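You operate a simulated robot arm through the tools that you are given. There is no shell and no other tool.

You are at the controls of a simulated robot arm. One attempt, no reset.

## Task
Zip up both cushion covers and stand them in the drawer tray. Set down upright: green cushion cover, blue-striped cushion cover.

Only the result counts: the job must be done as asked and must still hold three seconds after the hand-in. Knocking over, shifting, dropping, spilling or breaking anything else fails it. Lids that push on must go on centred and level and be pressed home; caps that screw on are set level and turned clockwise until they are tight.

## Robot
A 7-joint arm with a two-finger parallel gripper, fixed in place. Base frame: the origin is at the foot of the arm, x ahead of it, y to its left, z up; the work surface is at about z = 910. Readings come in mm, degrees, newtons and seconds.
Its first joint turns from -166.0 to 166.0 degrees. Payload 4.4 kg.
The tool frame sits at the grasp point between the pads (the TCP): z along the fingers, y along the line on which they close. The tips reach 23 mm beyond it. Largest opening 94 mm; finger width 38, thickness 10; the body of the gripper, 54 by 96 mm, starts 39 mm behind the TCP.
Orientation is that of the tool frame in the base frame, as [roll, pitch, yaw] about the fixed x, y, z axes, in that order (R = Rz(yaw) Ry(pitch) Rx(roll)). With the fingers straight down and closing along the base's y, the tool's x points along the base's -x, its y along +y and its z along -z.

## Interface
- The arm moves only by the tool arm_command. Its argument "increments" is one flat list of numbers, 7 for each row, row after row: the shift along the tool's x, y, z in units of 150 mm (1.0 is 150 mm), then the turn, a rotation vector about the tool's x, y, z in units of 90 degrees (1.0 is 90 degrees), then the gripper command, from -1 (shut) to 1 (fully open), values between in proportion. In form: [tx, ty, tz, wx, wy, wz, fingers, tx, ty, tz, wx, wy, wz, fingers, ...]. A call has 1 to 20 rows; each row is the pose to reach, as a shift and turn from the pose commanded when the call began, along the tool's axes at that moment. A call with a number of a shift or a turn outside -1 to 1 is refused whole. Each row takes 0.2 s and may step no farther than 50 mm and 8.6 degrees from the row before; otherwise, or with a gripper value out of range, the whole call is refused. A pose out of reach is approached as far as the arm can. The call stops where the force on the tool passes 40 N (or 10 N more than at its start, if that is more) or the arm is blocked; 0.2 s more then pass. The fingers move at their own pace (about 108 mm/s each) and stop on an object; they squeeze with about 37 N. The grip force told is the motor's: it shows also when the fingers shut on nothing. Time passes only in rows, and 0.2 s behind the last, so rows that repeat a pose let the fingers close. It gives the time, the measured TCP pose, the force on the tool (base axes), the opening and the grip force at its end, in the units of the frame above (readings bear some noise), with the torque about the TCP (base axes, N m) and any sound that the robot's microphone picked up.
- Cameras (640 x 400 px; columns grow to the right, rows downward): "scene" is fixed at [211.2, 492.5, 1502.8]; the picture's right is [-0.44, -0.90, 0.00], its down [-0.46, 0.23, -0.86] and it looks along [0.77, -0.38, -0.52] (base axes); focal length 335 px, centre (320, 200). "wrist" rides on the gripper at [86, 16, -75] in the tool frame; the picture's right is [-0.18, 0.98, 0.00], its down [-0.58, -0.11, -0.81] and it looks along [-0.79, -0.15, 0.59] (tool axes); focal length 243 px, centre (320, 200). There is no depth. A picture from a camera that has moved, and an enlarged one, comes with that camera's place and axes in the base frame and with its lens. The place of the scene camera against the robot may be out by one fixed shift of up to 18 mm in any direction.
- get_image(camera): a new picture of that camera. No time passes.
- close_up(camera, box): a new picture of the part [left, top, right, bottom] of that camera's present view, enlarged. No time passes.
- sign_off(): hands the job in; it is judged then, once.

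Places have to be worked out from the pictures, the camera data and where the tool is seen. Open the gripper and draw the arm clear of the work before you hand the job in, unless the task says otherwise.

The tools are called after "Emit:" as name(argument=value, ...) on one line, values as JSON. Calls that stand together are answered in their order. arm_command: Moves the arm, as the interface text tells. Its arguments: {"type":"object","properties":{"increments":{"type":"array","items":{"type":"number"}}},"required":["increments"]} The other tools are called the same way: get_image (camera) takes a picture; close_up (camera, box) takes an enlarged picture of a part of a camera's view; sign_off () hands the job in.

At the start:

```text
clock: 0.0
position: [597.0, 68.8, 1213.7]
ee_rot: [179.9, 0.0, -179.9]
contact_force: [0.4, -0.3, 0.1]
moment: [-0.01, 0.0, 0.01]
width: 94.0
grasp_force: 0.0
```

scene: 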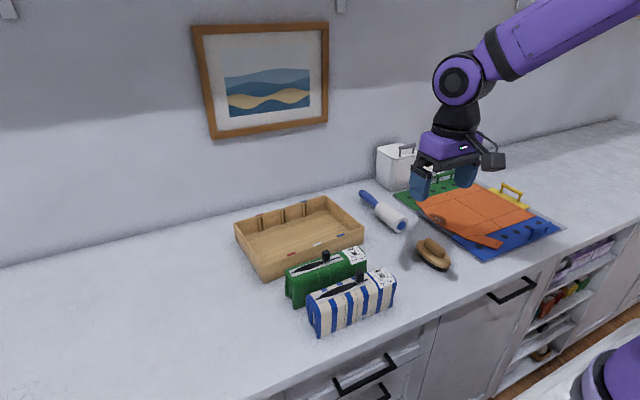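
wrist: 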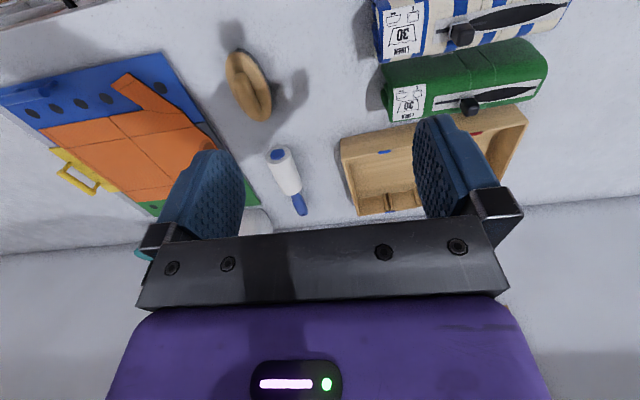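

I'll begin by looking closely at the covers and the tray from both cameras.

Emit:
close_up(camera="scene", box=[220, 180, 420, 350])

Emit:
close_up(camera="wrist", box=[320, 0, 600, 220])

Emit:
close_up(camera="scene", box=[280, 235, 400, 340])

Emit:
get_image(camera="wrist")

```text
2.35 times, centred on (320, 265) of scene
camera zoom: at [211.2, 492.5, 1502.8], right [-0.44, -0.9, 0.0], down [-0.46, 0.23, -0.86], along [0.77, -0.38, -0.52], focal length 789 px, centre (320, 47)
```

zoom: 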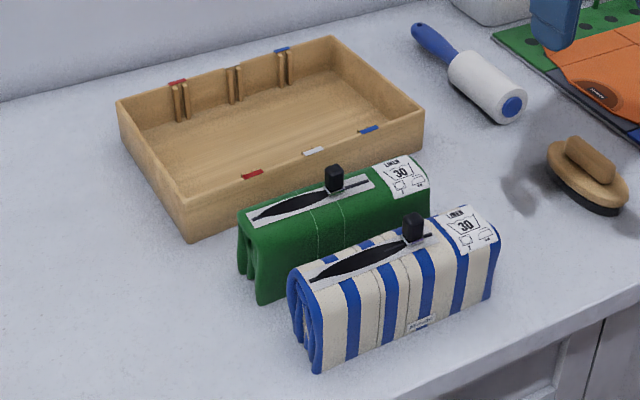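

```text
1.82 times, centred on (460, 110) of wrist
camera zoom: at [513.2, 83.8, 1288.8], right [0.18, 0.98, 0.0], down [0.58, -0.11, 0.81], along [0.79, -0.15, -0.59], focal length 441 px, centre (66, 364)
```

zoom: 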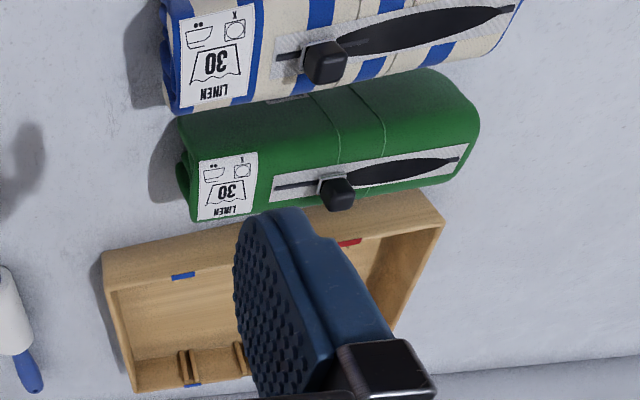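

```text
3.81 times, centred on (340, 288) of scene
camera zoom: at [211.2, 492.5, 1502.8], right [-0.44, -0.9, 0.0], down [-0.46, 0.23, -0.86], along [0.77, -0.38, -0.52], focal length 1277 px, centre (244, -133)
```

zoom: 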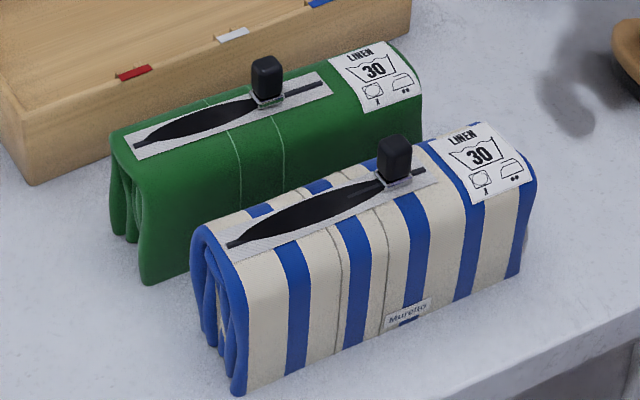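

```text
taken
camera wrist: at [513.2, 83.8, 1288.8], right [0.18, 0.98, 0.0], down [0.58, -0.11, 0.81], along [0.79, -0.15, -0.59], focal length 243 px, centre (320, 200)
```

wrist: 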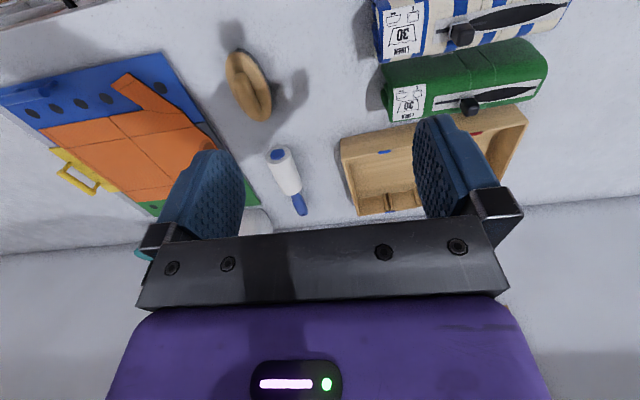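

The pictures show each cover with a half-open zip. The sliders sit near the label end (low y), and the open part runs toward +y. The covers lie along y at roughly x≈715 (green) and x≈629 (striped). The tray is behind them, at about x 805–990. I'll move the wrist camera to +y to triangulate these places better.

Emit:
arm_command(increments=[0, 0.2, 0, 0, 0, 0, 1, 0, 0.4, 0, 0, 0, 0, 1, 0, 0.6, 0, 0, 0, 0, 1, 0, 0.8, 0, 0, 0, 0, 1, 0, 1.0, 0, 0, 0, 0, 1, 0, 1.0, 0, 0, 0, 0, 1])

Emit:
get_image(camera="wrist")

Emit:
get_image(camera="scene")

```text
clock: 1.4
position: [599.7, 220.7, 1212.5]
ee_rot: [179.9, 0.0, -179.9]
contact_force: [0.0, -0.6, -0.4]
moment: [0.07, -0.02, -0.04]
width: 94.1
grasp_force: 0.0
```

```text
taken
camera wrist: at [513.8, 235.4, 1287.8], right [0.18, 0.98, 0.0], down [0.58, -0.11, 0.81], along [0.79, -0.15, -0.59], focal length 243 px, centre (320, 200)
```

wrist: 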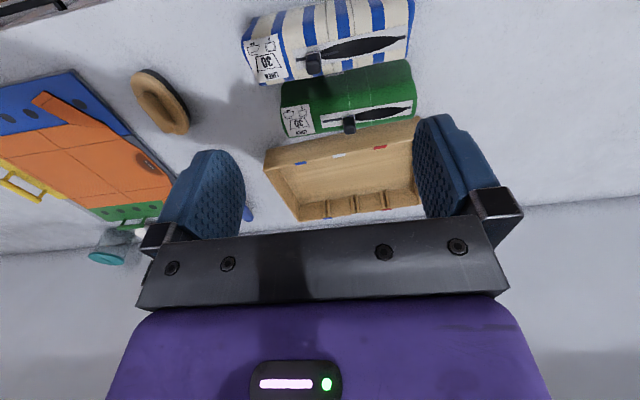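

```text
taken
```

scene: 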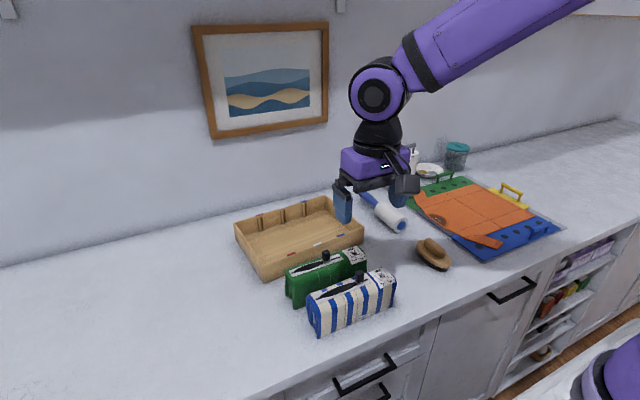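

The covers are now nearer the centre of the wrist view, so I'll enlarge them for precise measurement.

Emit:
close_up(camera="wrist", box=[230, 0, 430, 145])

Emit:
close_up(camera="wrist", box=[250, 100, 430, 230])

Emit:
close_up(camera="scene", box=[225, 190, 375, 290])

```text
2.76 times, centred on (330, 72) of wrist
camera zoom: at [513.8, 235.4, 1287.8], right [0.18, 0.98, 0.0], down [0.58, -0.11, 0.81], along [0.79, -0.15, -0.59], focal length 669 px, centre (292, 552)
```

zoom: 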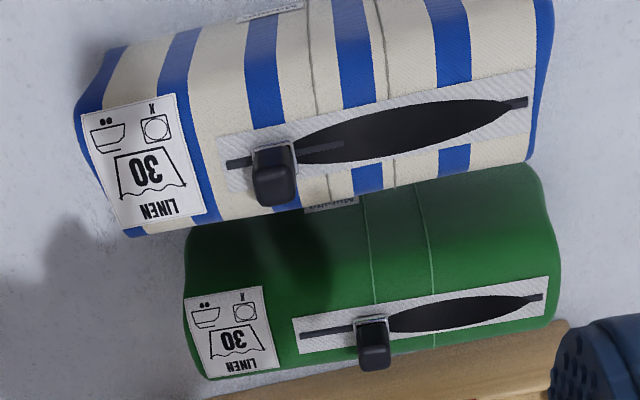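

```text
3.08 times, centred on (340, 165) of wrist
camera zoom: at [513.8, 235.4, 1287.8], right [0.18, 0.98, 0.0], down [0.58, -0.11, 0.81], along [0.79, -0.15, -0.59], focal length 746 px, centre (258, 308)
```

zoom: 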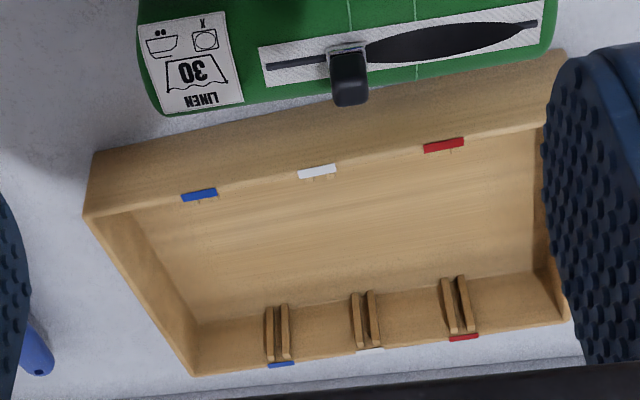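

```text
4.00 times, centred on (300, 240) of scene
camera zoom: at [211.2, 492.5, 1502.8], right [-0.44, -0.9, 0.0], down [-0.46, 0.23, -0.86], along [0.77, -0.38, -0.52], focal length 1341 px, centre (400, 40)
```

zoom: 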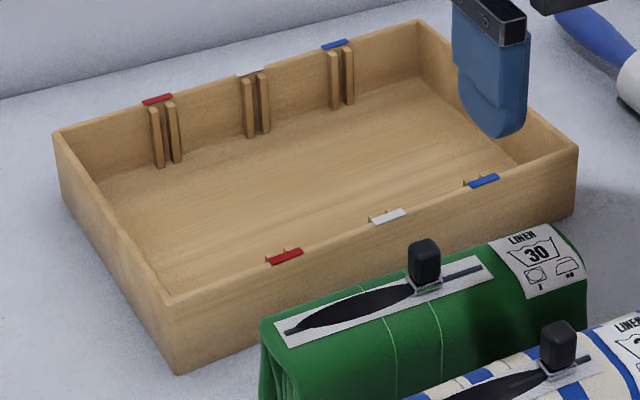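

By triangulating between the two wrist views I get these places:
- **Green zip:** x≈721, from y≈201 to 321, z≈995, with the slider at y≈235.
- **Striped zip:** x≈634, from y≈186 to 305, with the slider at y≈204.
- **Covers:** about 52 mm thick and 84 mm high.
- **Tray:** about 300×202 mm, centred near (917, 225), turned about 5°, with its rim at z≈966.

Next I'll move above the green slider with the gripper open and check the alignment.

Emit:
arm_command(increments=[-0.16, 0.02, 0.18, 0, 0, 0, 1, -0.33, 0.04, 0.36, 0, 0, 0, 1, -0.49, 0.06, 0.54, 0, 0, 0, 1, -0.65, 0.08, 0.72, 0, 0, 0, 1, -0.81, 0.1, 0.88, 0, 0, 0, 1, -0.81, 0.1, 0.88, 0, 0, 0, 1])

Emit:
get_image(camera="wrist")

Emit:
close_up(camera="scene", box=[260, 180, 420, 340])

```text
clock: 2.8
position: [720.8, 233.7, 1080.5]
ee_rot: [-180.0, 0.0, 180.0]
contact_force: [-0.6, 0.3, 0.0]
moment: [0.0, -0.04, 0.01]
width: 94.1
grasp_force: 0.1
```

```text
taken
camera wrist: at [636.1, 250.1, 1155.4], right [0.18, 0.98, 0.0], down [0.58, -0.11, 0.81], along [0.79, -0.15, -0.59], focal length 243 px, centre (320, 200)
```

wrist: 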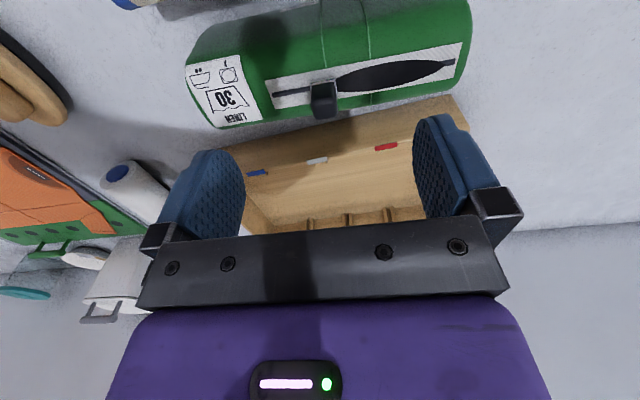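

```text
2.50 times, centred on (340, 260) of scene
camera zoom: at [211.2, 492.5, 1502.8], right [-0.44, -0.9, 0.0], down [-0.46, 0.23, -0.86], along [0.77, -0.38, -0.52], focal length 838 px, centre (270, 50)
```

zoom: 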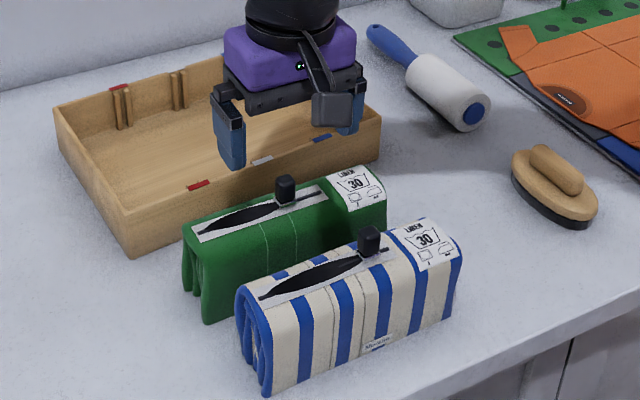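

The knob is nearly in line with the gripper's centre. I'll zoom in to fix its offset from the tool.

Emit:
close_up(camera="wrist", box=[240, 30, 480, 180])

Emit:
close_up(camera="wrist", box=[290, 65, 360, 130])

```text
2.67 times, centred on (360, 105) of wrist
camera zoom: at [636.1, 250.1, 1155.4], right [0.18, 0.98, 0.0], down [0.58, -0.11, 0.81], along [0.79, -0.15, -0.59], focal length 647 px, centre (213, 453)
```

zoom: 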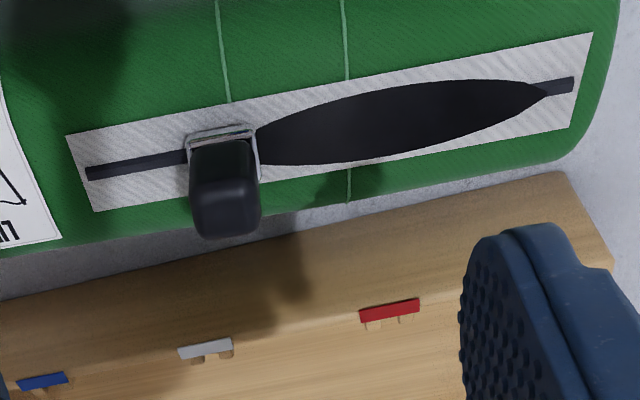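

```text
6.15 times, centred on (325, 98) of wrist
camera zoom: at [636.1, 250.1, 1155.4], right [0.18, 0.98, 0.0], down [0.58, -0.11, 0.81], along [0.79, -0.15, -0.59], focal length 1493 px, centre (289, 831)
```

zoom: 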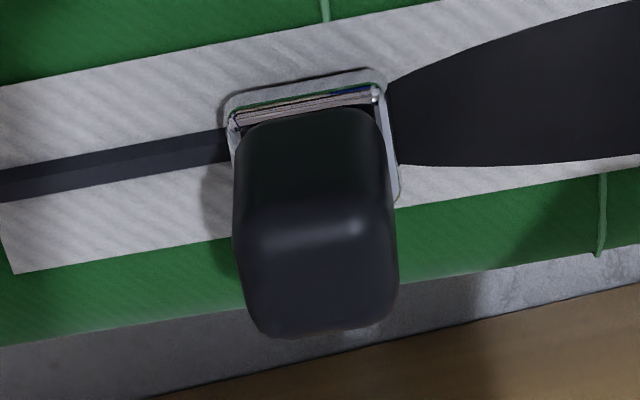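

The knob is about 16 mm wide, with its centre at (723, 237) and its top at z≈1023. I'll shift 2.5 mm in +y, lower the fingertips to just above the cover's top (tips at about z 1001), then close on the knob.

Emit:
arm_command(increments=[0, 0.017, 0.1, 0, 0, 0, 1, 0, 0.017, 0.2, 0, 0, 0, 1, 0, 0.017, 0.3, 0, 0, 0, 1, 0, 0.017, 0.37, 0, 0, 0, 1, 0, 0.017, 0.37, 0, 0, 0, 1])

Emit:
get_image(camera="wrist")

Emit:
close_up(camera="scene", box=[270, 200, 400, 320])

```text
clock: 4.0
position: [720.4, 235.8, 1026.0]
ee_rot: [-179.9, 0.0, 179.9]
contact_force: [0.0, -0.5, -0.1]
moment: [0.01, -0.03, 0.06]
width: 94.2
grasp_force: 0.2
```

```text
taken
camera wrist: at [635.2, 251.8, 1101.6], right [0.18, 0.98, 0.0], down [0.58, -0.11, 0.81], along [0.79, -0.15, -0.59], focal length 243 px, centre (320, 200)
```

wrist: 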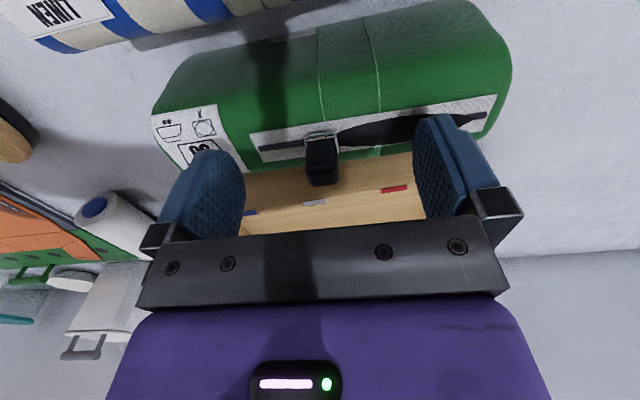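

```text
3.33 times, centred on (335, 260) of scene
camera zoom: at [211.2, 492.5, 1502.8], right [-0.44, -0.9, 0.0], down [-0.46, 0.23, -0.86], along [0.77, -0.38, -0.52], focal length 1118 px, centre (270, 0)
```

zoom: 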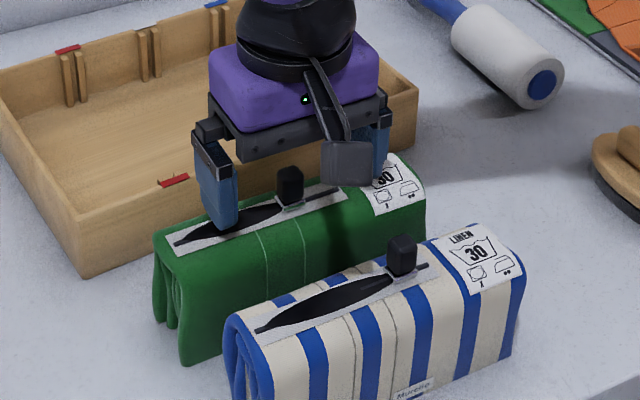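

The knob sits centred between the fingers, with the tips just clear of the cover at about z 1003. Now I'll close on the knob.

Emit:
arm_command(increments=[0, 0, 0, 0, 0, 0, 0, 0, 0, 0, 0, 0, 0, -0.5, 0, 0, 0, 0, 0, 0, -1, 0, 0, 0, 0, 0, 0, -1, 0, 0, 0, 0, 0, 0, -1])

Emit:
get_image(camera="wrist")

Emit:
close_up(camera="scene", box=[270, 200, 400, 320])

```text
clock: 5.2
position: [720.9, 237.2, 1027.1]
ee_rot: [-180.0, 0.0, 180.0]
contact_force: [0.3, -0.1, 0.2]
moment: [0.02, -0.02, 0.08]
width: 15.5
grasp_force: 37.2
```

```text
taken
camera wrist: at [635.3, 251.9, 1101.8], right [0.18, 0.98, 0.0], down [0.58, -0.11, 0.81], along [0.79, -0.15, -0.59], focal length 243 px, centre (320, 200)
```

wrist: 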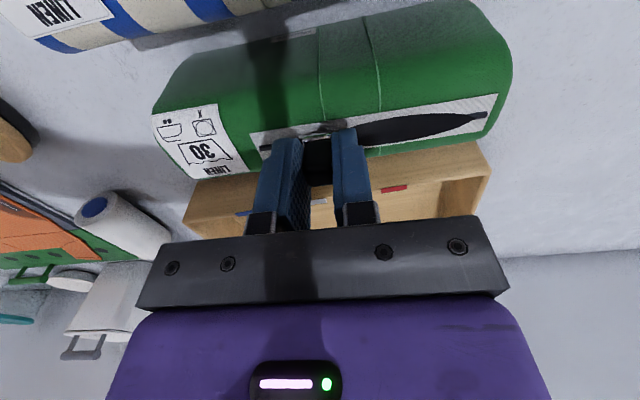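

```text
3.33 times, centred on (335, 260) of scene
camera zoom: at [211.2, 492.5, 1502.8], right [-0.44, -0.9, 0.0], down [-0.46, 0.23, -0.86], along [0.77, -0.38, -0.52], focal length 1118 px, centre (270, 0)
```

zoom: 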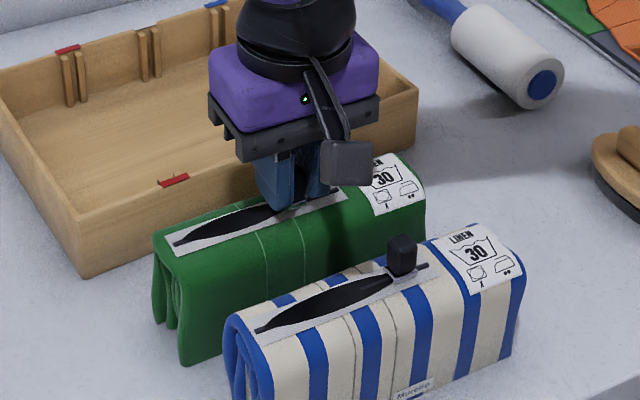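

The knob is held at 15.5 mm wide. I'll pull slowly 20 mm in +y first, to see whether the slider runs or the cover gets dragged.

Emit:
arm_command(increments=[0, 0.027, 0, 0, 0, 0, -1, 0, 0.053, 0, 0, 0, 0, -1, 0, 0.08, 0, 0, 0, 0, -1, 0, 0.107, 0, 0, 0, 0, -1, 0, 0.133, 0, 0, 0, 0, -1, 0, 0.133, 0, 0, 0, 0, -1])

Emit:
get_image(camera="wrist")

Emit:
close_up(camera="scene", box=[270, 200, 400, 320])

```text
clock: 6.6
position: [720.3, 255.7, 1026.7]
ee_rot: [180.0, 0.1, -179.9]
contact_force: [3.5, -0.5, 9.3]
moment: [0.01, -0.11, 0.06]
width: 15.5
grasp_force: 36.8
```

```text
taken
camera wrist: at [635.0, 270.9, 1101.6], right [0.18, 0.98, 0.0], down [0.58, -0.11, 0.81], along [0.79, -0.15, -0.59], focal length 243 px, centre (320, 200)
```

wrist: 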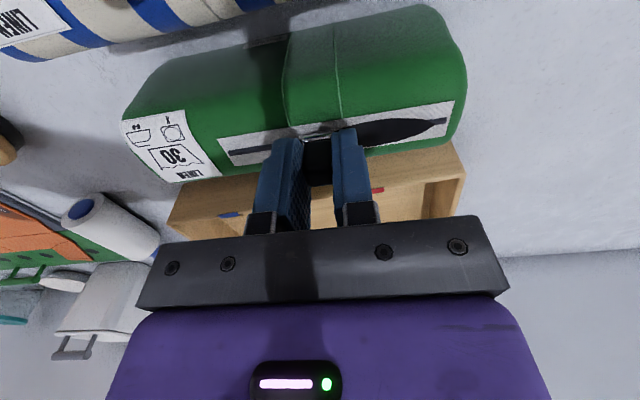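

```text
3.33 times, centred on (335, 260) of scene
camera zoom: at [211.2, 492.5, 1502.8], right [-0.44, -0.9, 0.0], down [-0.46, 0.23, -0.86], along [0.77, -0.38, -0.52], focal length 1118 px, centre (270, 0)
```

zoom: 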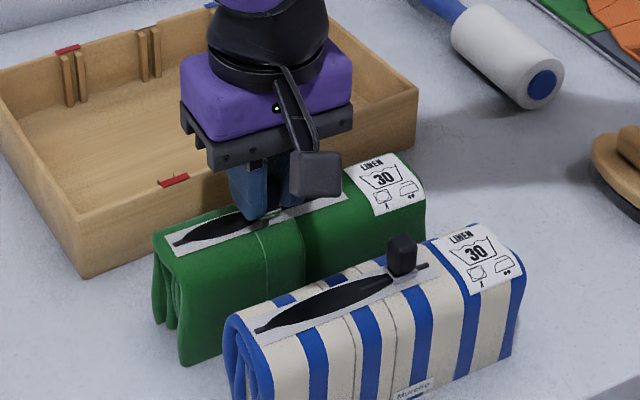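

The slider runs freely and the cover hasn't moved: its corners and label are at the same pixels. I'll keep pulling toward the end of the zip.

Emit:
arm_command(increments=[0, 0.04, 0, 0, 0, 0, -1, 0, 0.08, 0, 0, 0, 0, -1, 0, 0.12, 0, 0, 0, 0, -1, 0, 0.16, 0, 0, 0, 0, -1, 0, 0.2, 0, 0, 0, 0, -1, 0, 0.24, 0, 0, 0, 0, -1, 0, 0.28, 0, 0, 0, 0, -1, 0, 0.32, 0, 0, 0, 0, -1, 0, 0.32, 0, 0, 0, 0, -1])

Emit:
get_image(camera="wrist")

Emit:
close_up(camera="scene", box=[270, 200, 400, 320])

```text
clock: 8.6
position: [719.0, 303.3, 1026.3]
ee_rot: [-180.0, 0.0, -179.9]
contact_force: [5.8, -0.1, 11.3]
moment: [-0.02, -0.38, 0.09]
width: 15.4
grasp_force: 37.2
```

```text
taken
camera wrist: at [634.7, 319.4, 1101.7], right [0.18, 0.98, 0.0], down [0.58, -0.11, 0.81], along [0.79, -0.15, -0.59], focal length 243 px, centre (320, 200)
```

wrist: 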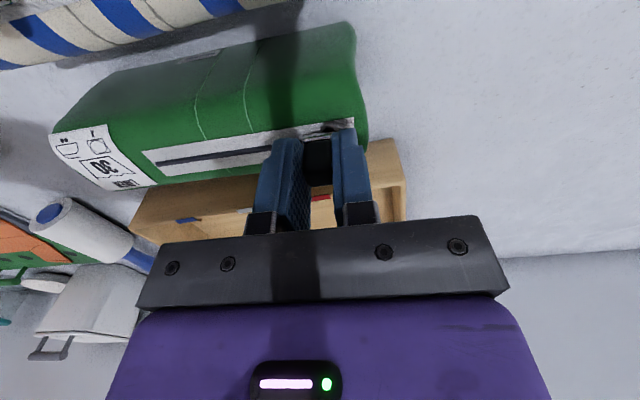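

```text
3.33 times, centred on (335, 260) of scene
camera zoom: at [211.2, 492.5, 1502.8], right [-0.44, -0.9, 0.0], down [-0.46, 0.23, -0.86], along [0.77, -0.38, -0.52], focal length 1118 px, centre (270, 0)
```

zoom: 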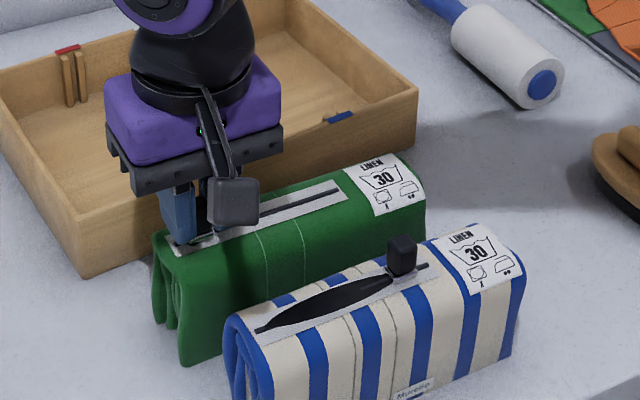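

The slider is at y≈304 and the zip track ends at about 320. I'll ease on in small steps toward the end stop, with a small correction in x and z to relieve the side load.

Emit:
arm_command(increments=[-0.008, 0.02, -0.004, 0, 0, 0, -1, -0.01, 0.04, -0.004, 0, 0, 0, -1, -0.01, 0.055, -0.004, 0, 0, 0, -1, -0.01, 0.07, -0.004, 0, 0, 0, -1, -0.01, 0.07, -0.004, 0, 0, 0, -1])

Emit:
get_image(camera="wrist")

Emit:
close_up(camera="scene", box=[270, 200, 400, 320])

```text
clock: 9.8
position: [721.9, 314.9, 1027.5]
ee_rot: [179.9, 0.0, -180.0]
contact_force: [-0.7, 0.4, -1.0]
moment: [0.01, 0.12, -0.11]
width: 15.6
grasp_force: 37.2
```

```text
taken
camera wrist: at [636.5, 330.3, 1101.7], right [0.18, 0.98, 0.0], down [0.58, -0.11, 0.81], along [0.79, -0.15, -0.59], focal length 243 px, centre (320, 200)
```

wrist: 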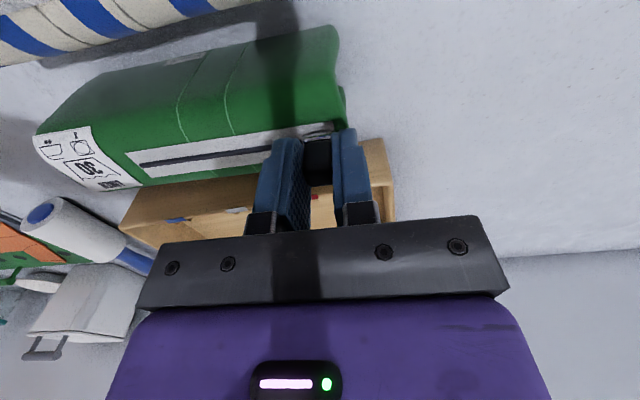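

```text
3.33 times, centred on (335, 260) of scene
camera zoom: at [211.2, 492.5, 1502.8], right [-0.44, -0.9, 0.0], down [-0.46, 0.23, -0.86], along [0.77, -0.38, -0.52], focal length 1118 px, centre (270, 0)
```

zoom: 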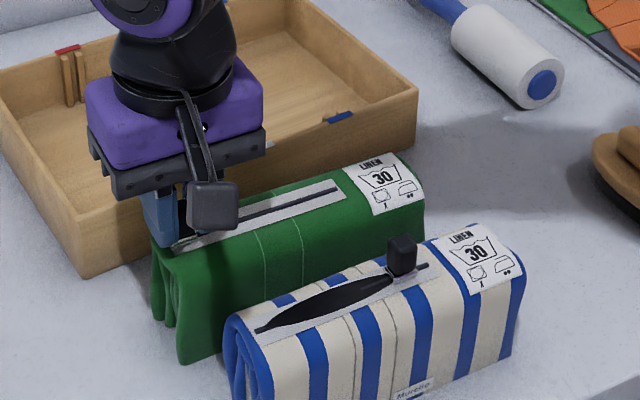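

I'll zoom in to see whether the slider is at its end stop and whether the cover shifted.

Emit:
close_up(camera="wrist", box=[240, 80, 400, 200])

Emit:
close_up(camera="scene", box=[280, 235, 350, 320])

```text
3.33 times, centred on (320, 140) of wrist
camera zoom: at [636.5, 330.3, 1101.7], right [0.18, 0.98, 0.0], down [0.58, -0.11, 0.81], along [0.79, -0.15, -0.59], focal length 809 px, centre (320, 400)
```

zoom: 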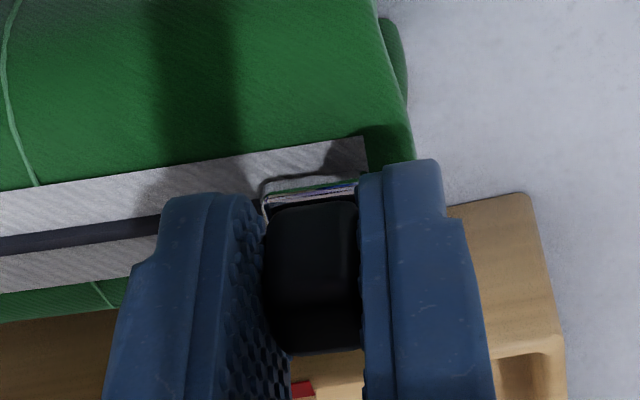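

```text
4.71 times, centred on (315, 278) of scene
camera zoom: at [211.2, 492.5, 1502.8], right [-0.44, -0.9, 0.0], down [-0.46, 0.23, -0.86], along [0.77, -0.38, -0.52], focal length 1578 px, centre (344, -165)
```

zoom: 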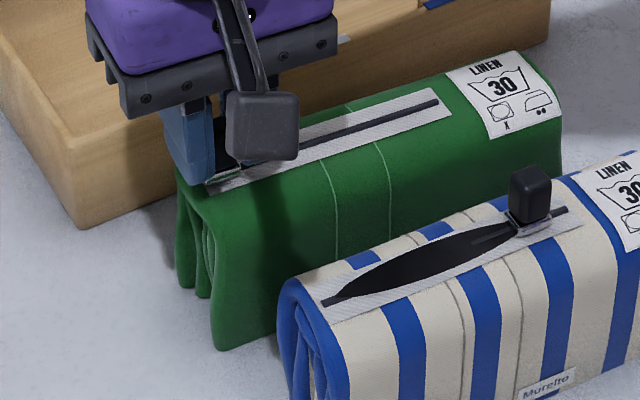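

The slider plate appears to be at the end of its strip. I'll nudge a few mm further: if it's at the stop, the force will rise or the cover will follow.

Emit:
arm_command(increments=[0, 0.014, 0, 0, 0, 0, -1, 0, 0.028, 0, 0, 0, 0, -1, 0, 0.035, 0, 0, 0, 0, -1])

Emit:
close_up(camera="wrist", box=[0, 0, 400, 240])

Emit:
close_up(camera="scene", box=[280, 235, 350, 320])

```text
clock: 10.6
position: [721.6, 319.9, 1028.0]
ee_rot: [180.0, 0.0, 179.9]
contact_force: [0.4, -0.4, 0.9]
moment: [0.04, 0.04, -0.03]
width: 15.4
grasp_force: 37.1
```

```text
1.60 times, centred on (200, 120) of wrist
camera zoom: at [636.4, 335.6, 1101.9], right [0.18, 0.98, 0.0], down [0.58, -0.11, 0.81], along [0.79, -0.15, -0.59], focal length 388 px, centre (512, 328)
```

zoom: 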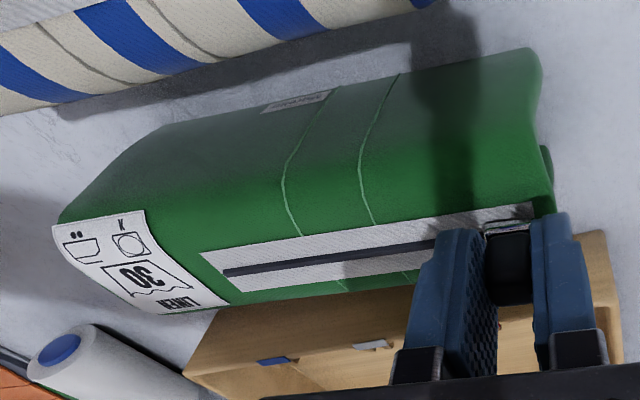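

```text
4.71 times, centred on (315, 278) of scene
camera zoom: at [211.2, 492.5, 1502.8], right [-0.44, -0.9, 0.0], down [-0.46, 0.23, -0.86], along [0.77, -0.38, -0.52], focal length 1578 px, centre (344, -165)
```

zoom: 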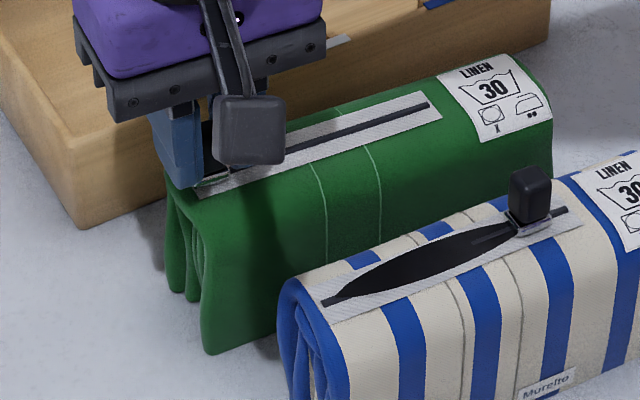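

The cover followed by about 5 mm, so the green slider is at its end stop and the zip is fully closed. I'll release it, rise, and move over the striped cover's slider near (634, 205).

Emit:
arm_command(increments=[0, 0, 0, 0, 0, 0, 0.2, 0, 0, 0, 0, 0, 0, 1, 0, 0, 0, 0, 0, 0, 1, 0, 0, -0.12, 0, 0, 0, 1, 0, 0, -0.35, 0, 0, 0, 1, 0.12, -0.15, -0.35, 0, 0, 0, 1, 0.26, -0.34, -0.35, 0, 0, 0, 1, 0.42, -0.55, -0.35, 0, 0, 0, 1, 0.583, -0.75, -0.35, 0, 0, 0, 1, 0.583, -0.75, -0.35, 0, 0, 0, 1])

Emit:
get_image(camera="wrist")

Emit:
get_image(camera="scene")

```text
clock: 12.8
position: [634.1, 207.7, 1078.0]
ee_rot: [-180.0, -0.1, 180.0]
contact_force: [-0.3, 0.1, 1.0]
moment: [0.04, 0.0, -0.05]
width: 94.1
grasp_force: 0.1
```

```text
taken
camera wrist: at [548.5, 223.5, 1153.9], right [0.18, 0.98, 0.0], down [0.58, -0.11, 0.81], along [0.79, -0.15, -0.59], focal length 243 px, centre (320, 200)
```

wrist: 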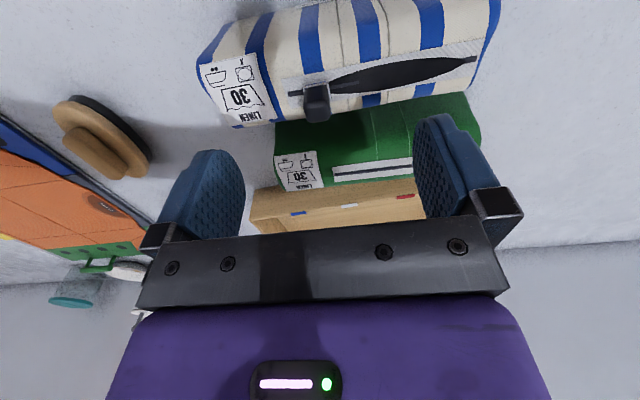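

```text
taken
```

scene: 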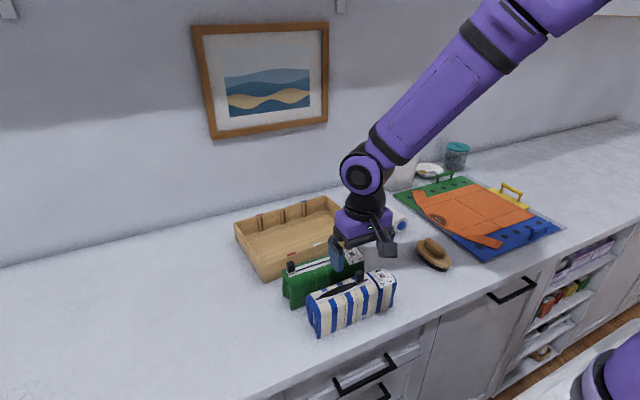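

I'm above the striped cover's knob, so I'll zoom in for the exact offset and check the green zip at the same time.

Emit:
close_up(camera="wrist", box=[190, 0, 500, 195])

Emit:
close_up(camera="wrist", box=[280, 65, 360, 130])

Emit:
close_up(camera="scene", box=[270, 240, 410, 345])

```text
2.05 times, centred on (345, 98) of wrist
camera zoom: at [548.5, 223.5, 1153.9], right [0.18, 0.98, 0.0], down [0.58, -0.11, 0.81], along [0.79, -0.15, -0.59], focal length 498 px, centre (269, 410)
```

zoom: 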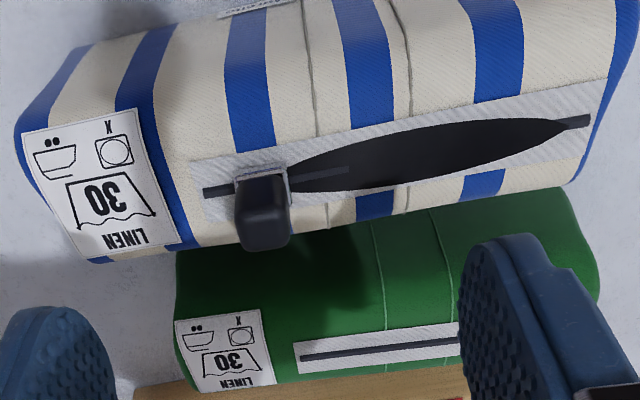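

```text
6.15 times, centred on (320, 98) of wrist
camera zoom: at [548.5, 223.5, 1153.9], right [0.18, 0.98, 0.0], down [0.58, -0.11, 0.81], along [0.79, -0.15, -0.59], focal length 1493 px, centre (320, 831)
```

zoom: 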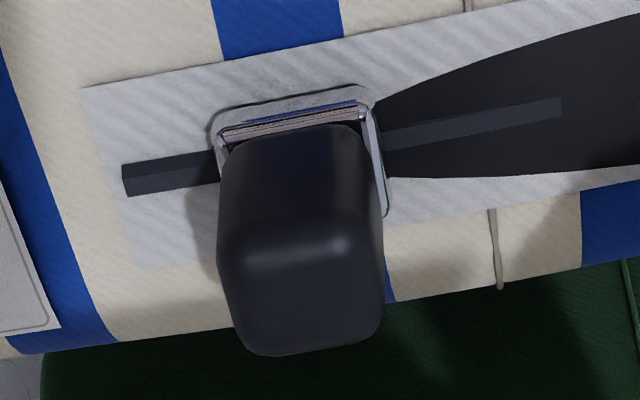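

```text
3.81 times, centred on (340, 292) of scene
camera zoom: at [211.2, 492.5, 1502.8], right [-0.44, -0.9, 0.0], down [-0.46, 0.23, -0.86], along [0.77, -0.38, -0.52], focal length 1277 px, centre (244, -152)
```

zoom: 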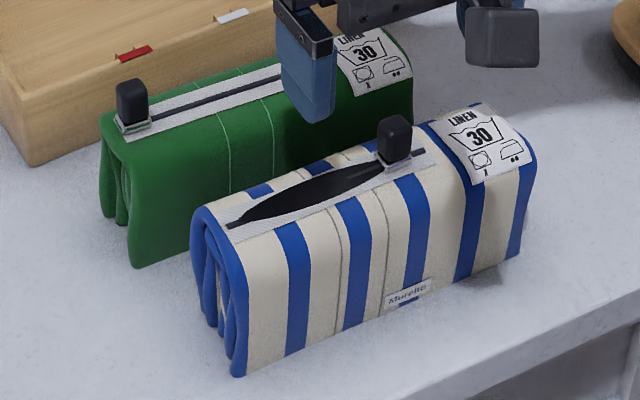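

The striped knob is at about (636, 206), so a small correction and a 52 mm descent will line me up. I'll descend and close on it.

Emit:
arm_command(increments=[-0.01, -0.011, 0.1, 0, 0, 0, 1, -0.01, -0.011, 0.2, 0, 0, 0, 1, -0.01, -0.011, 0.29, 0, 0, 0, 1, -0.01, -0.011, 0.347, 0, 0, 0, 1, -0.01, -0.011, 0.347, 0, 0, 0, 1, -0.01, -0.011, 0.347, 0, 0, 0, 0, -0.01, -0.011, 0.347, 0, 0, 0, -0.5, -0.01, -0.011, 0.347, 0, 0, 0, -1, -0.01, -0.011, 0.347, 0, 0, 0, -1, -0.01, -0.011, 0.347, 0, 0, 0, -1])

Emit:
get_image(camera="wrist")

Emit:
close_up(camera="scene", box=[270, 240, 410, 345])

```text
clock: 15.0
position: [635.3, 206.6, 1026.5]
ee_rot: [179.9, -0.1, -180.0]
contact_force: [-0.3, 0.0, -0.2]
moment: [0.02, 0.04, 0.18]
width: 15.1
grasp_force: 37.0
```

```text
taken
camera wrist: at [550.5, 222.6, 1101.7], right [0.18, 0.98, 0.0], down [0.58, -0.11, 0.81], along [0.79, -0.15, -0.59], focal length 243 px, centre (320, 200)
```

wrist: 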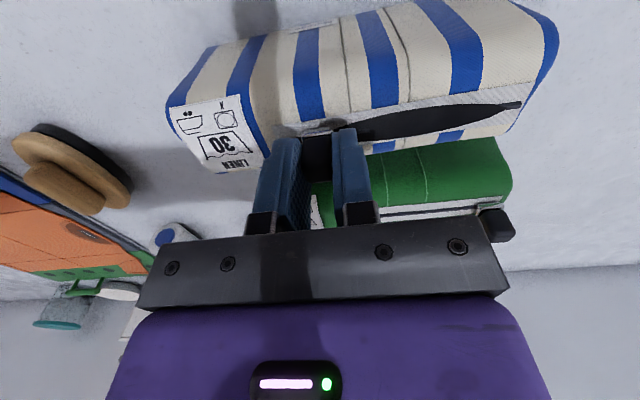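

```text
3.81 times, centred on (340, 292) of scene
camera zoom: at [211.2, 492.5, 1502.8], right [-0.44, -0.9, 0.0], down [-0.46, 0.23, -0.86], along [0.77, -0.38, -0.52], focal length 1277 px, centre (244, -152)
```

zoom: 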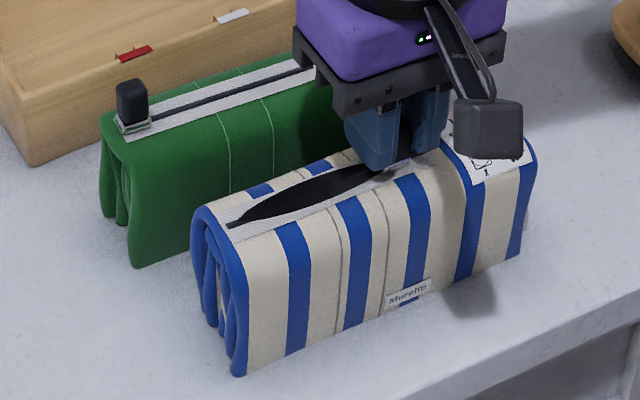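

The striped knob is held. I'll pull 25 mm in +y and check whether the slider runs or the cover is dragged.

Emit:
arm_command(increments=[0, 0.033, 0, 0, 0, 0, -1, 0, 0.066, 0, 0, 0, 0, -1, 0, 0.1, 0, 0, 0, 0, -1, 0, 0.133, 0, 0, 0, 0, -1, 0, 0.166, 0, 0, 0, 0, -1, 0, 0.166, 0, 0, 0, 0, -1])

Emit:
get_image(camera="wrist")

Emit:
close_up(camera="scene", box=[270, 240, 410, 345])

```text
clock: 16.4
position: [636.5, 230.9, 1027.1]
ee_rot: [180.0, 0.0, -179.9]
contact_force: [-0.9, -0.5, -0.3]
moment: [-0.01, 0.01, -0.01]
width: 15.4
grasp_force: 36.7
```

```text
taken
camera wrist: at [550.7, 246.8, 1101.8], right [0.18, 0.98, 0.0], down [0.58, -0.11, 0.81], along [0.79, -0.15, -0.59], focal length 243 px, centre (320, 200)
```

wrist: 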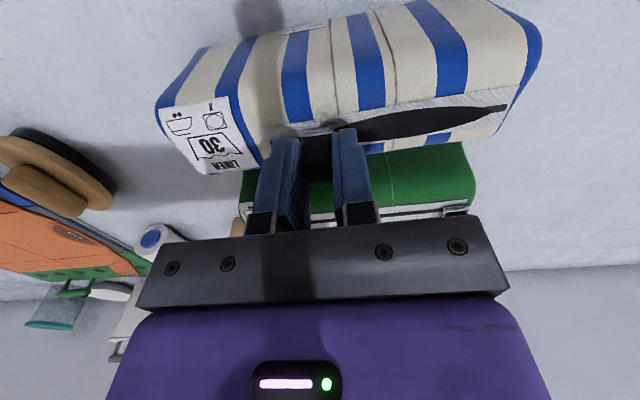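

```text
3.81 times, centred on (340, 292) of scene
camera zoom: at [211.2, 492.5, 1502.8], right [-0.44, -0.9, 0.0], down [-0.46, 0.23, -0.86], along [0.77, -0.38, -0.52], focal length 1277 px, centre (244, -152)
```

zoom: 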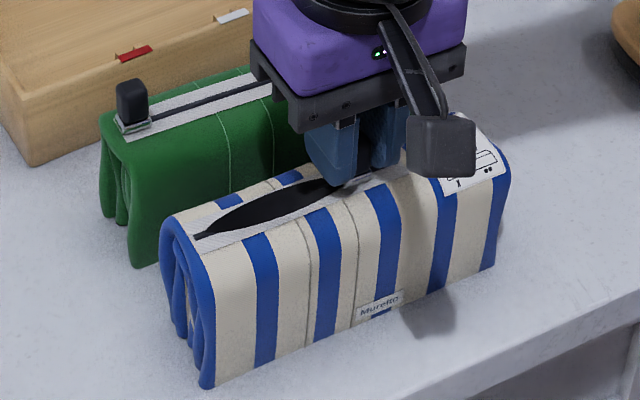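

The striped cover was dragged about 18 mm while the slider advanced only about 6 mm, so this zip is stiffer than the cover's grip on the table. Pressing down through the knob should raise the table friction. I'll press down about 1 mm and read the force.

Emit:
arm_command(increments=[0, 0, 0.004, 0, 0, 0, -1, 0, 0, 0.008, 0, 0, 0, -1, 0, 0, 0.008, 0, 0, 0, -1])

```text
clock: 17.2
position: [635.5, 231.2, 1027.4]
ee_rot: [180.0, 0.1, -180.0]
contact_force: [-2.6, -0.5, 17.5]
moment: [-0.03, 0.86, 0.07]
width: 15.5
grasp_force: 37.5
```

About 1.2 mm of press gives 17.5 N downward. I'll pull 15 mm under this load and see whether the cover stays put.

Emit:
arm_command(increments=[0, 0.02, 0, 0, 0, 0, -1, 0, 0.04, 0, 0, 0, 0, -1, 0, 0.06, 0, 0, 0, 0, -1, 0, 0.08, 0, 0, 0, 0, -1, 0, 0.1, 0, 0, 0, 0, -1])

Emit:
get_image(camera="wrist")

Emit:
close_up(camera="scene", box=[270, 240, 410, 345])

```text
clock: 18.4
position: [635.6, 245.9, 1027.8]
ee_rot: [-180.0, 0.1, 179.9]
contact_force: [6.7, -1.4, 8.3]
moment: [0.0, -0.59, 0.03]
width: 15.2
grasp_force: 37.3
```

```text
taken
camera wrist: at [550.4, 261.5, 1101.6], right [0.18, 0.98, 0.0], down [0.58, -0.11, 0.81], along [0.79, -0.15, -0.59], focal length 243 px, centre (320, 200)
```

wrist: 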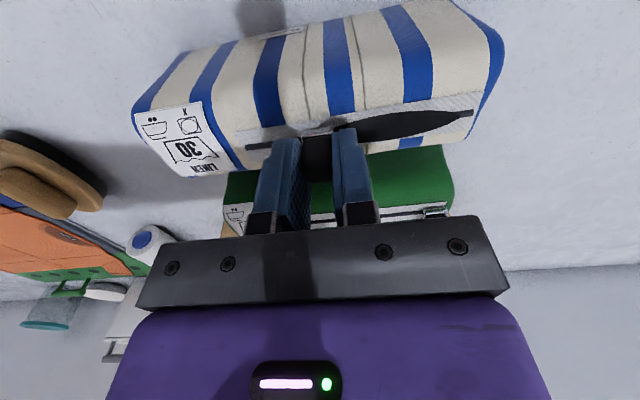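

```text
3.81 times, centred on (340, 292) of scene
camera zoom: at [211.2, 492.5, 1502.8], right [-0.44, -0.9, 0.0], down [-0.46, 0.23, -0.86], along [0.77, -0.38, -0.52], focal length 1277 px, centre (244, -152)
```

zoom: 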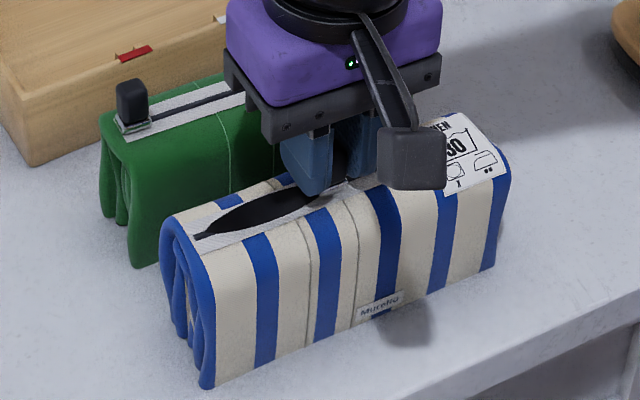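

The cover stayed put this time and the slider advanced. I'll continue another 45 mm, adding a little x relief and slightly more downward press.

Emit:
arm_command(increments=[-0.005, 0.02, 0.003, 0, 0, 0, -1, -0.006, 0.045, 0.003, 0, 0, 0, -1, -0.006, 0.075, 0.003, 0, 0, 0, -1, -0.006, 0.105, 0.003, 0, 0, 0, -1, -0.006, 0.135, 0.003, 0, 0, 0, -1, -0.006, 0.165, 0.003, 0, 0, 0, -1, -0.006, 0.2, 0.003, 0, 0, 0, -1])

Emit:
get_image(camera="wrist")

Emit:
close_up(camera="scene", box=[270, 240, 410, 345])

```text
clock: 20.0
position: [635.6, 276.1, 1025.8]
ee_rot: [180.0, 0.1, 180.0]
contact_force: [-5.7, -0.9, 27.9]
moment: [-0.04, 0.34, 0.06]
width: 15.3
grasp_force: 37.1
```

```text
taken
camera wrist: at [550.4, 290.7, 1101.4], right [0.18, 0.98, 0.0], down [0.58, -0.11, 0.81], along [0.79, -0.15, -0.59], focal length 243 px, centre (320, 200)
```

wrist: 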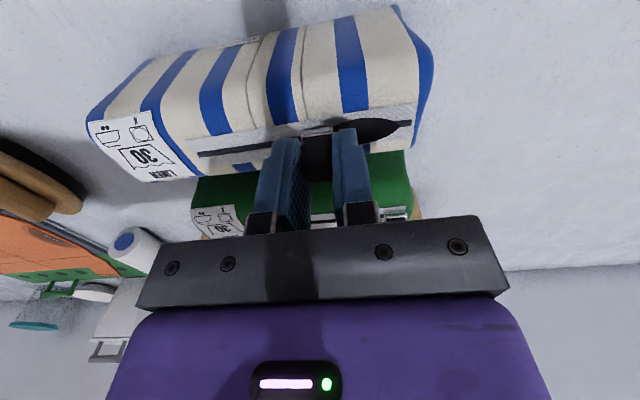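

```text
3.81 times, centred on (340, 292) of scene
camera zoom: at [211.2, 492.5, 1502.8], right [-0.44, -0.9, 0.0], down [-0.46, 0.23, -0.86], along [0.77, -0.38, -0.52], focal length 1277 px, centre (244, -152)
```

zoom: 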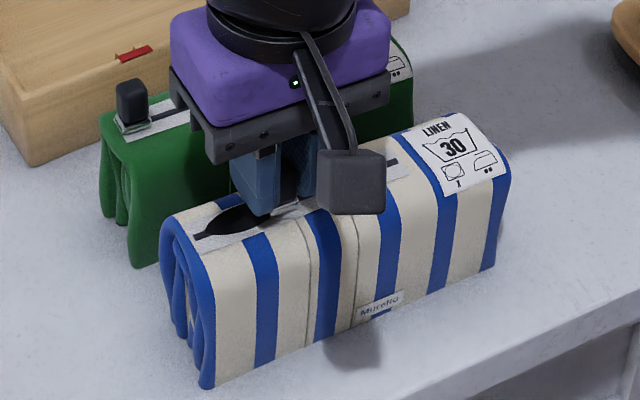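

The cover is still fixed and the slider is now at about y 276. I'll ease the press slightly (27.9 N now) and continue about 36 mm toward the end.

Emit:
arm_command(increments=[0.002, 0.025, -0.003, 0, 0, 0, -1, 0.003, 0.05, -0.003, 0, 0, 0, -1, 0.003, 0.08, -0.003, 0, 0, 0, -1, 0.003, 0.11, -0.003, 0, 0, 0, -1, 0.003, 0.14, -0.003, 0, 0, 0, -1, 0.003, 0.17, -0.003, 0, 0, 0, -1, 0.003, 0.2, -0.003, 0, 0, 0, -1, 0.003, 0.22, -0.003, 0, 0, 0, -1, 0.003, 0.24, -0.003, 0, 0, 0, -1])

Emit:
get_image(camera="wrist")

Emit:
close_up(camera="scene", box=[270, 240, 410, 345])

```text
clock: 22.0
position: [635.9, 312.0, 1026.9]
ee_rot: [179.9, 0.0, -180.0]
contact_force: [3.1, -0.7, 11.7]
moment: [0.04, -0.59, 0.04]
width: 15.4
grasp_force: 37.3
```

```text
taken
camera wrist: at [550.4, 326.6, 1101.4], right [0.18, 0.98, 0.0], down [0.58, -0.11, 0.81], along [0.79, -0.15, -0.59], focal length 243 px, centre (320, 200)
```

wrist: 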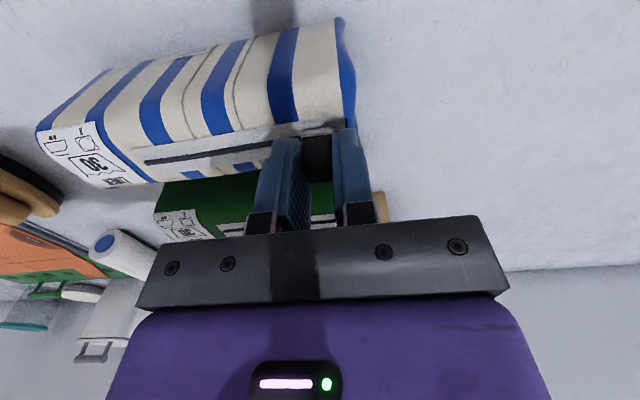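

```text
3.81 times, centred on (340, 292) of scene
camera zoom: at [211.2, 492.5, 1502.8], right [-0.44, -0.9, 0.0], down [-0.46, 0.23, -0.86], along [0.77, -0.38, -0.52], focal length 1277 px, centre (244, -152)
```

zoom: 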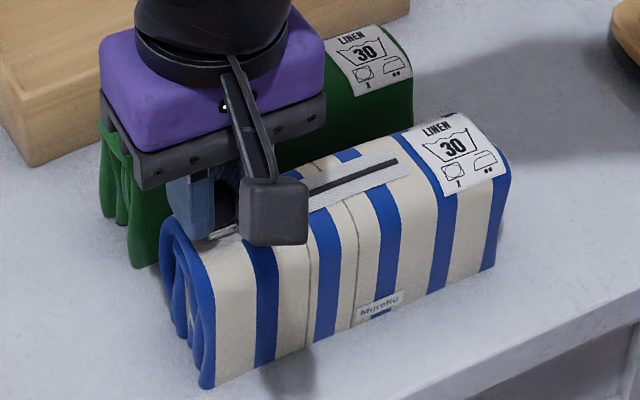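

The slider is at y≈311 and the end stop should be within a few mm. I'll nudge on in small steps until it stops or the cover starts to follow.

Emit:
arm_command(increments=[0, 0.012, 0, 0, 0, 0, -1, 0, 0.024, 0, 0, 0, 0, -1, 0, 0.036, 0, 0, 0, 0, -1, 0, 0.048, 0, 0, 0, 0, -1, 0, 0.06, 0, 0, 0, 0, -1])

Emit:
close_up(camera="wrist", box=[200, 80, 400, 220])

Emit:
close_up(camera="scene", box=[270, 240, 410, 345])

```text
clock: 23.2
position: [635.0, 319.7, 1026.8]
ee_rot: [-179.9, 0.0, -180.0]
contact_force: [-3.7, -9.6, 16.0]
moment: [-0.56, 0.26, 0.02]
width: 15.7
grasp_force: 37.3
```

```text
2.86 times, centred on (300, 150) of wrist
camera zoom: at [550.4, 334.7, 1101.5], right [0.18, 0.98, 0.0], down [0.58, -0.11, 0.81], along [0.79, -0.15, -0.59], focal length 693 px, centre (377, 343)
```

zoom: 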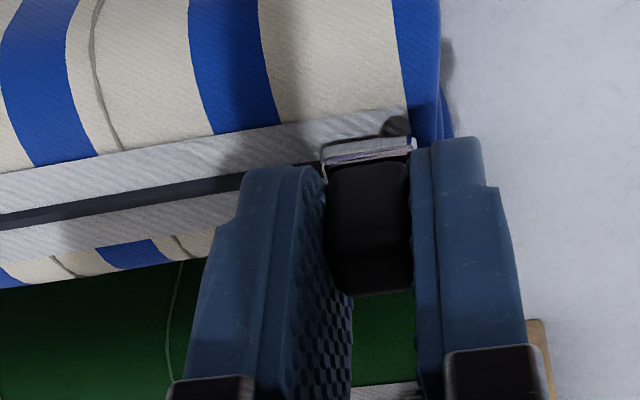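

```text
3.81 times, centred on (340, 292) of scene
camera zoom: at [211.2, 492.5, 1502.8], right [-0.44, -0.9, 0.0], down [-0.46, 0.23, -0.86], along [0.77, -0.38, -0.52], focal length 1277 px, centre (244, -152)
```

zoom: 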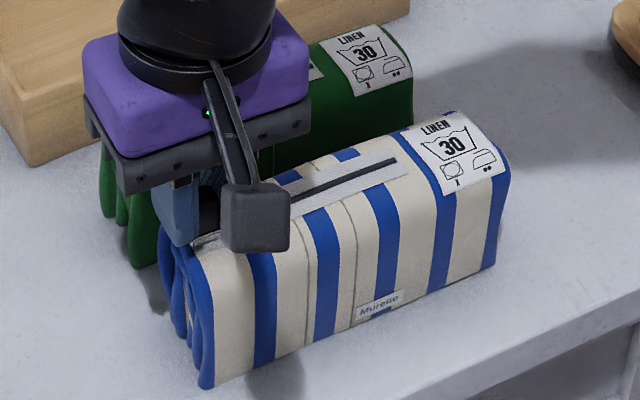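

Now there's −9.6 N in y, so the slider has met its end stop. I'll push 3 mm more to be sure.

Emit:
arm_command(increments=[0, 0.01, 0, 0, 0, 0, -1, 0, 0.02, 0, 0, 0, 0, -1, 0, 0.02, 0, 0, 0, 0, -1])

Emit:
close_up(camera="scene", box=[270, 240, 410, 345])

```text
clock: 24.0
position: [636.0, 323.0, 1027.3]
ee_rot: [180.0, -0.1, 179.9]
contact_force: [1.2, -8.2, 10.8]
moment: [-0.4, -0.12, 0.0]
width: 15.4
grasp_force: 36.7
```

```text
3.81 times, centred on (340, 292) of scene
camera zoom: at [211.2, 492.5, 1502.8], right [-0.44, -0.9, 0.0], down [-0.46, 0.23, -0.86], along [0.77, -0.38, -0.52], focal length 1277 px, centre (244, -152)
```

zoom: 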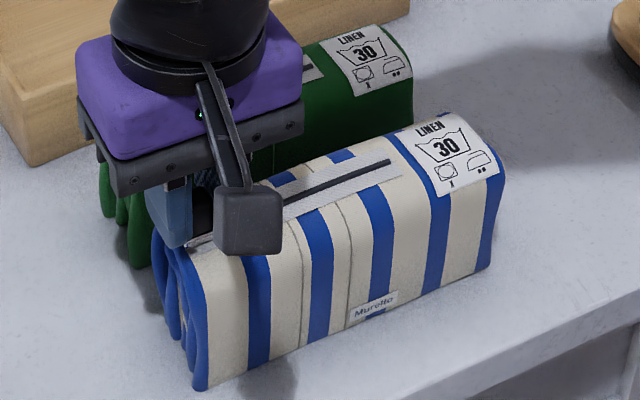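

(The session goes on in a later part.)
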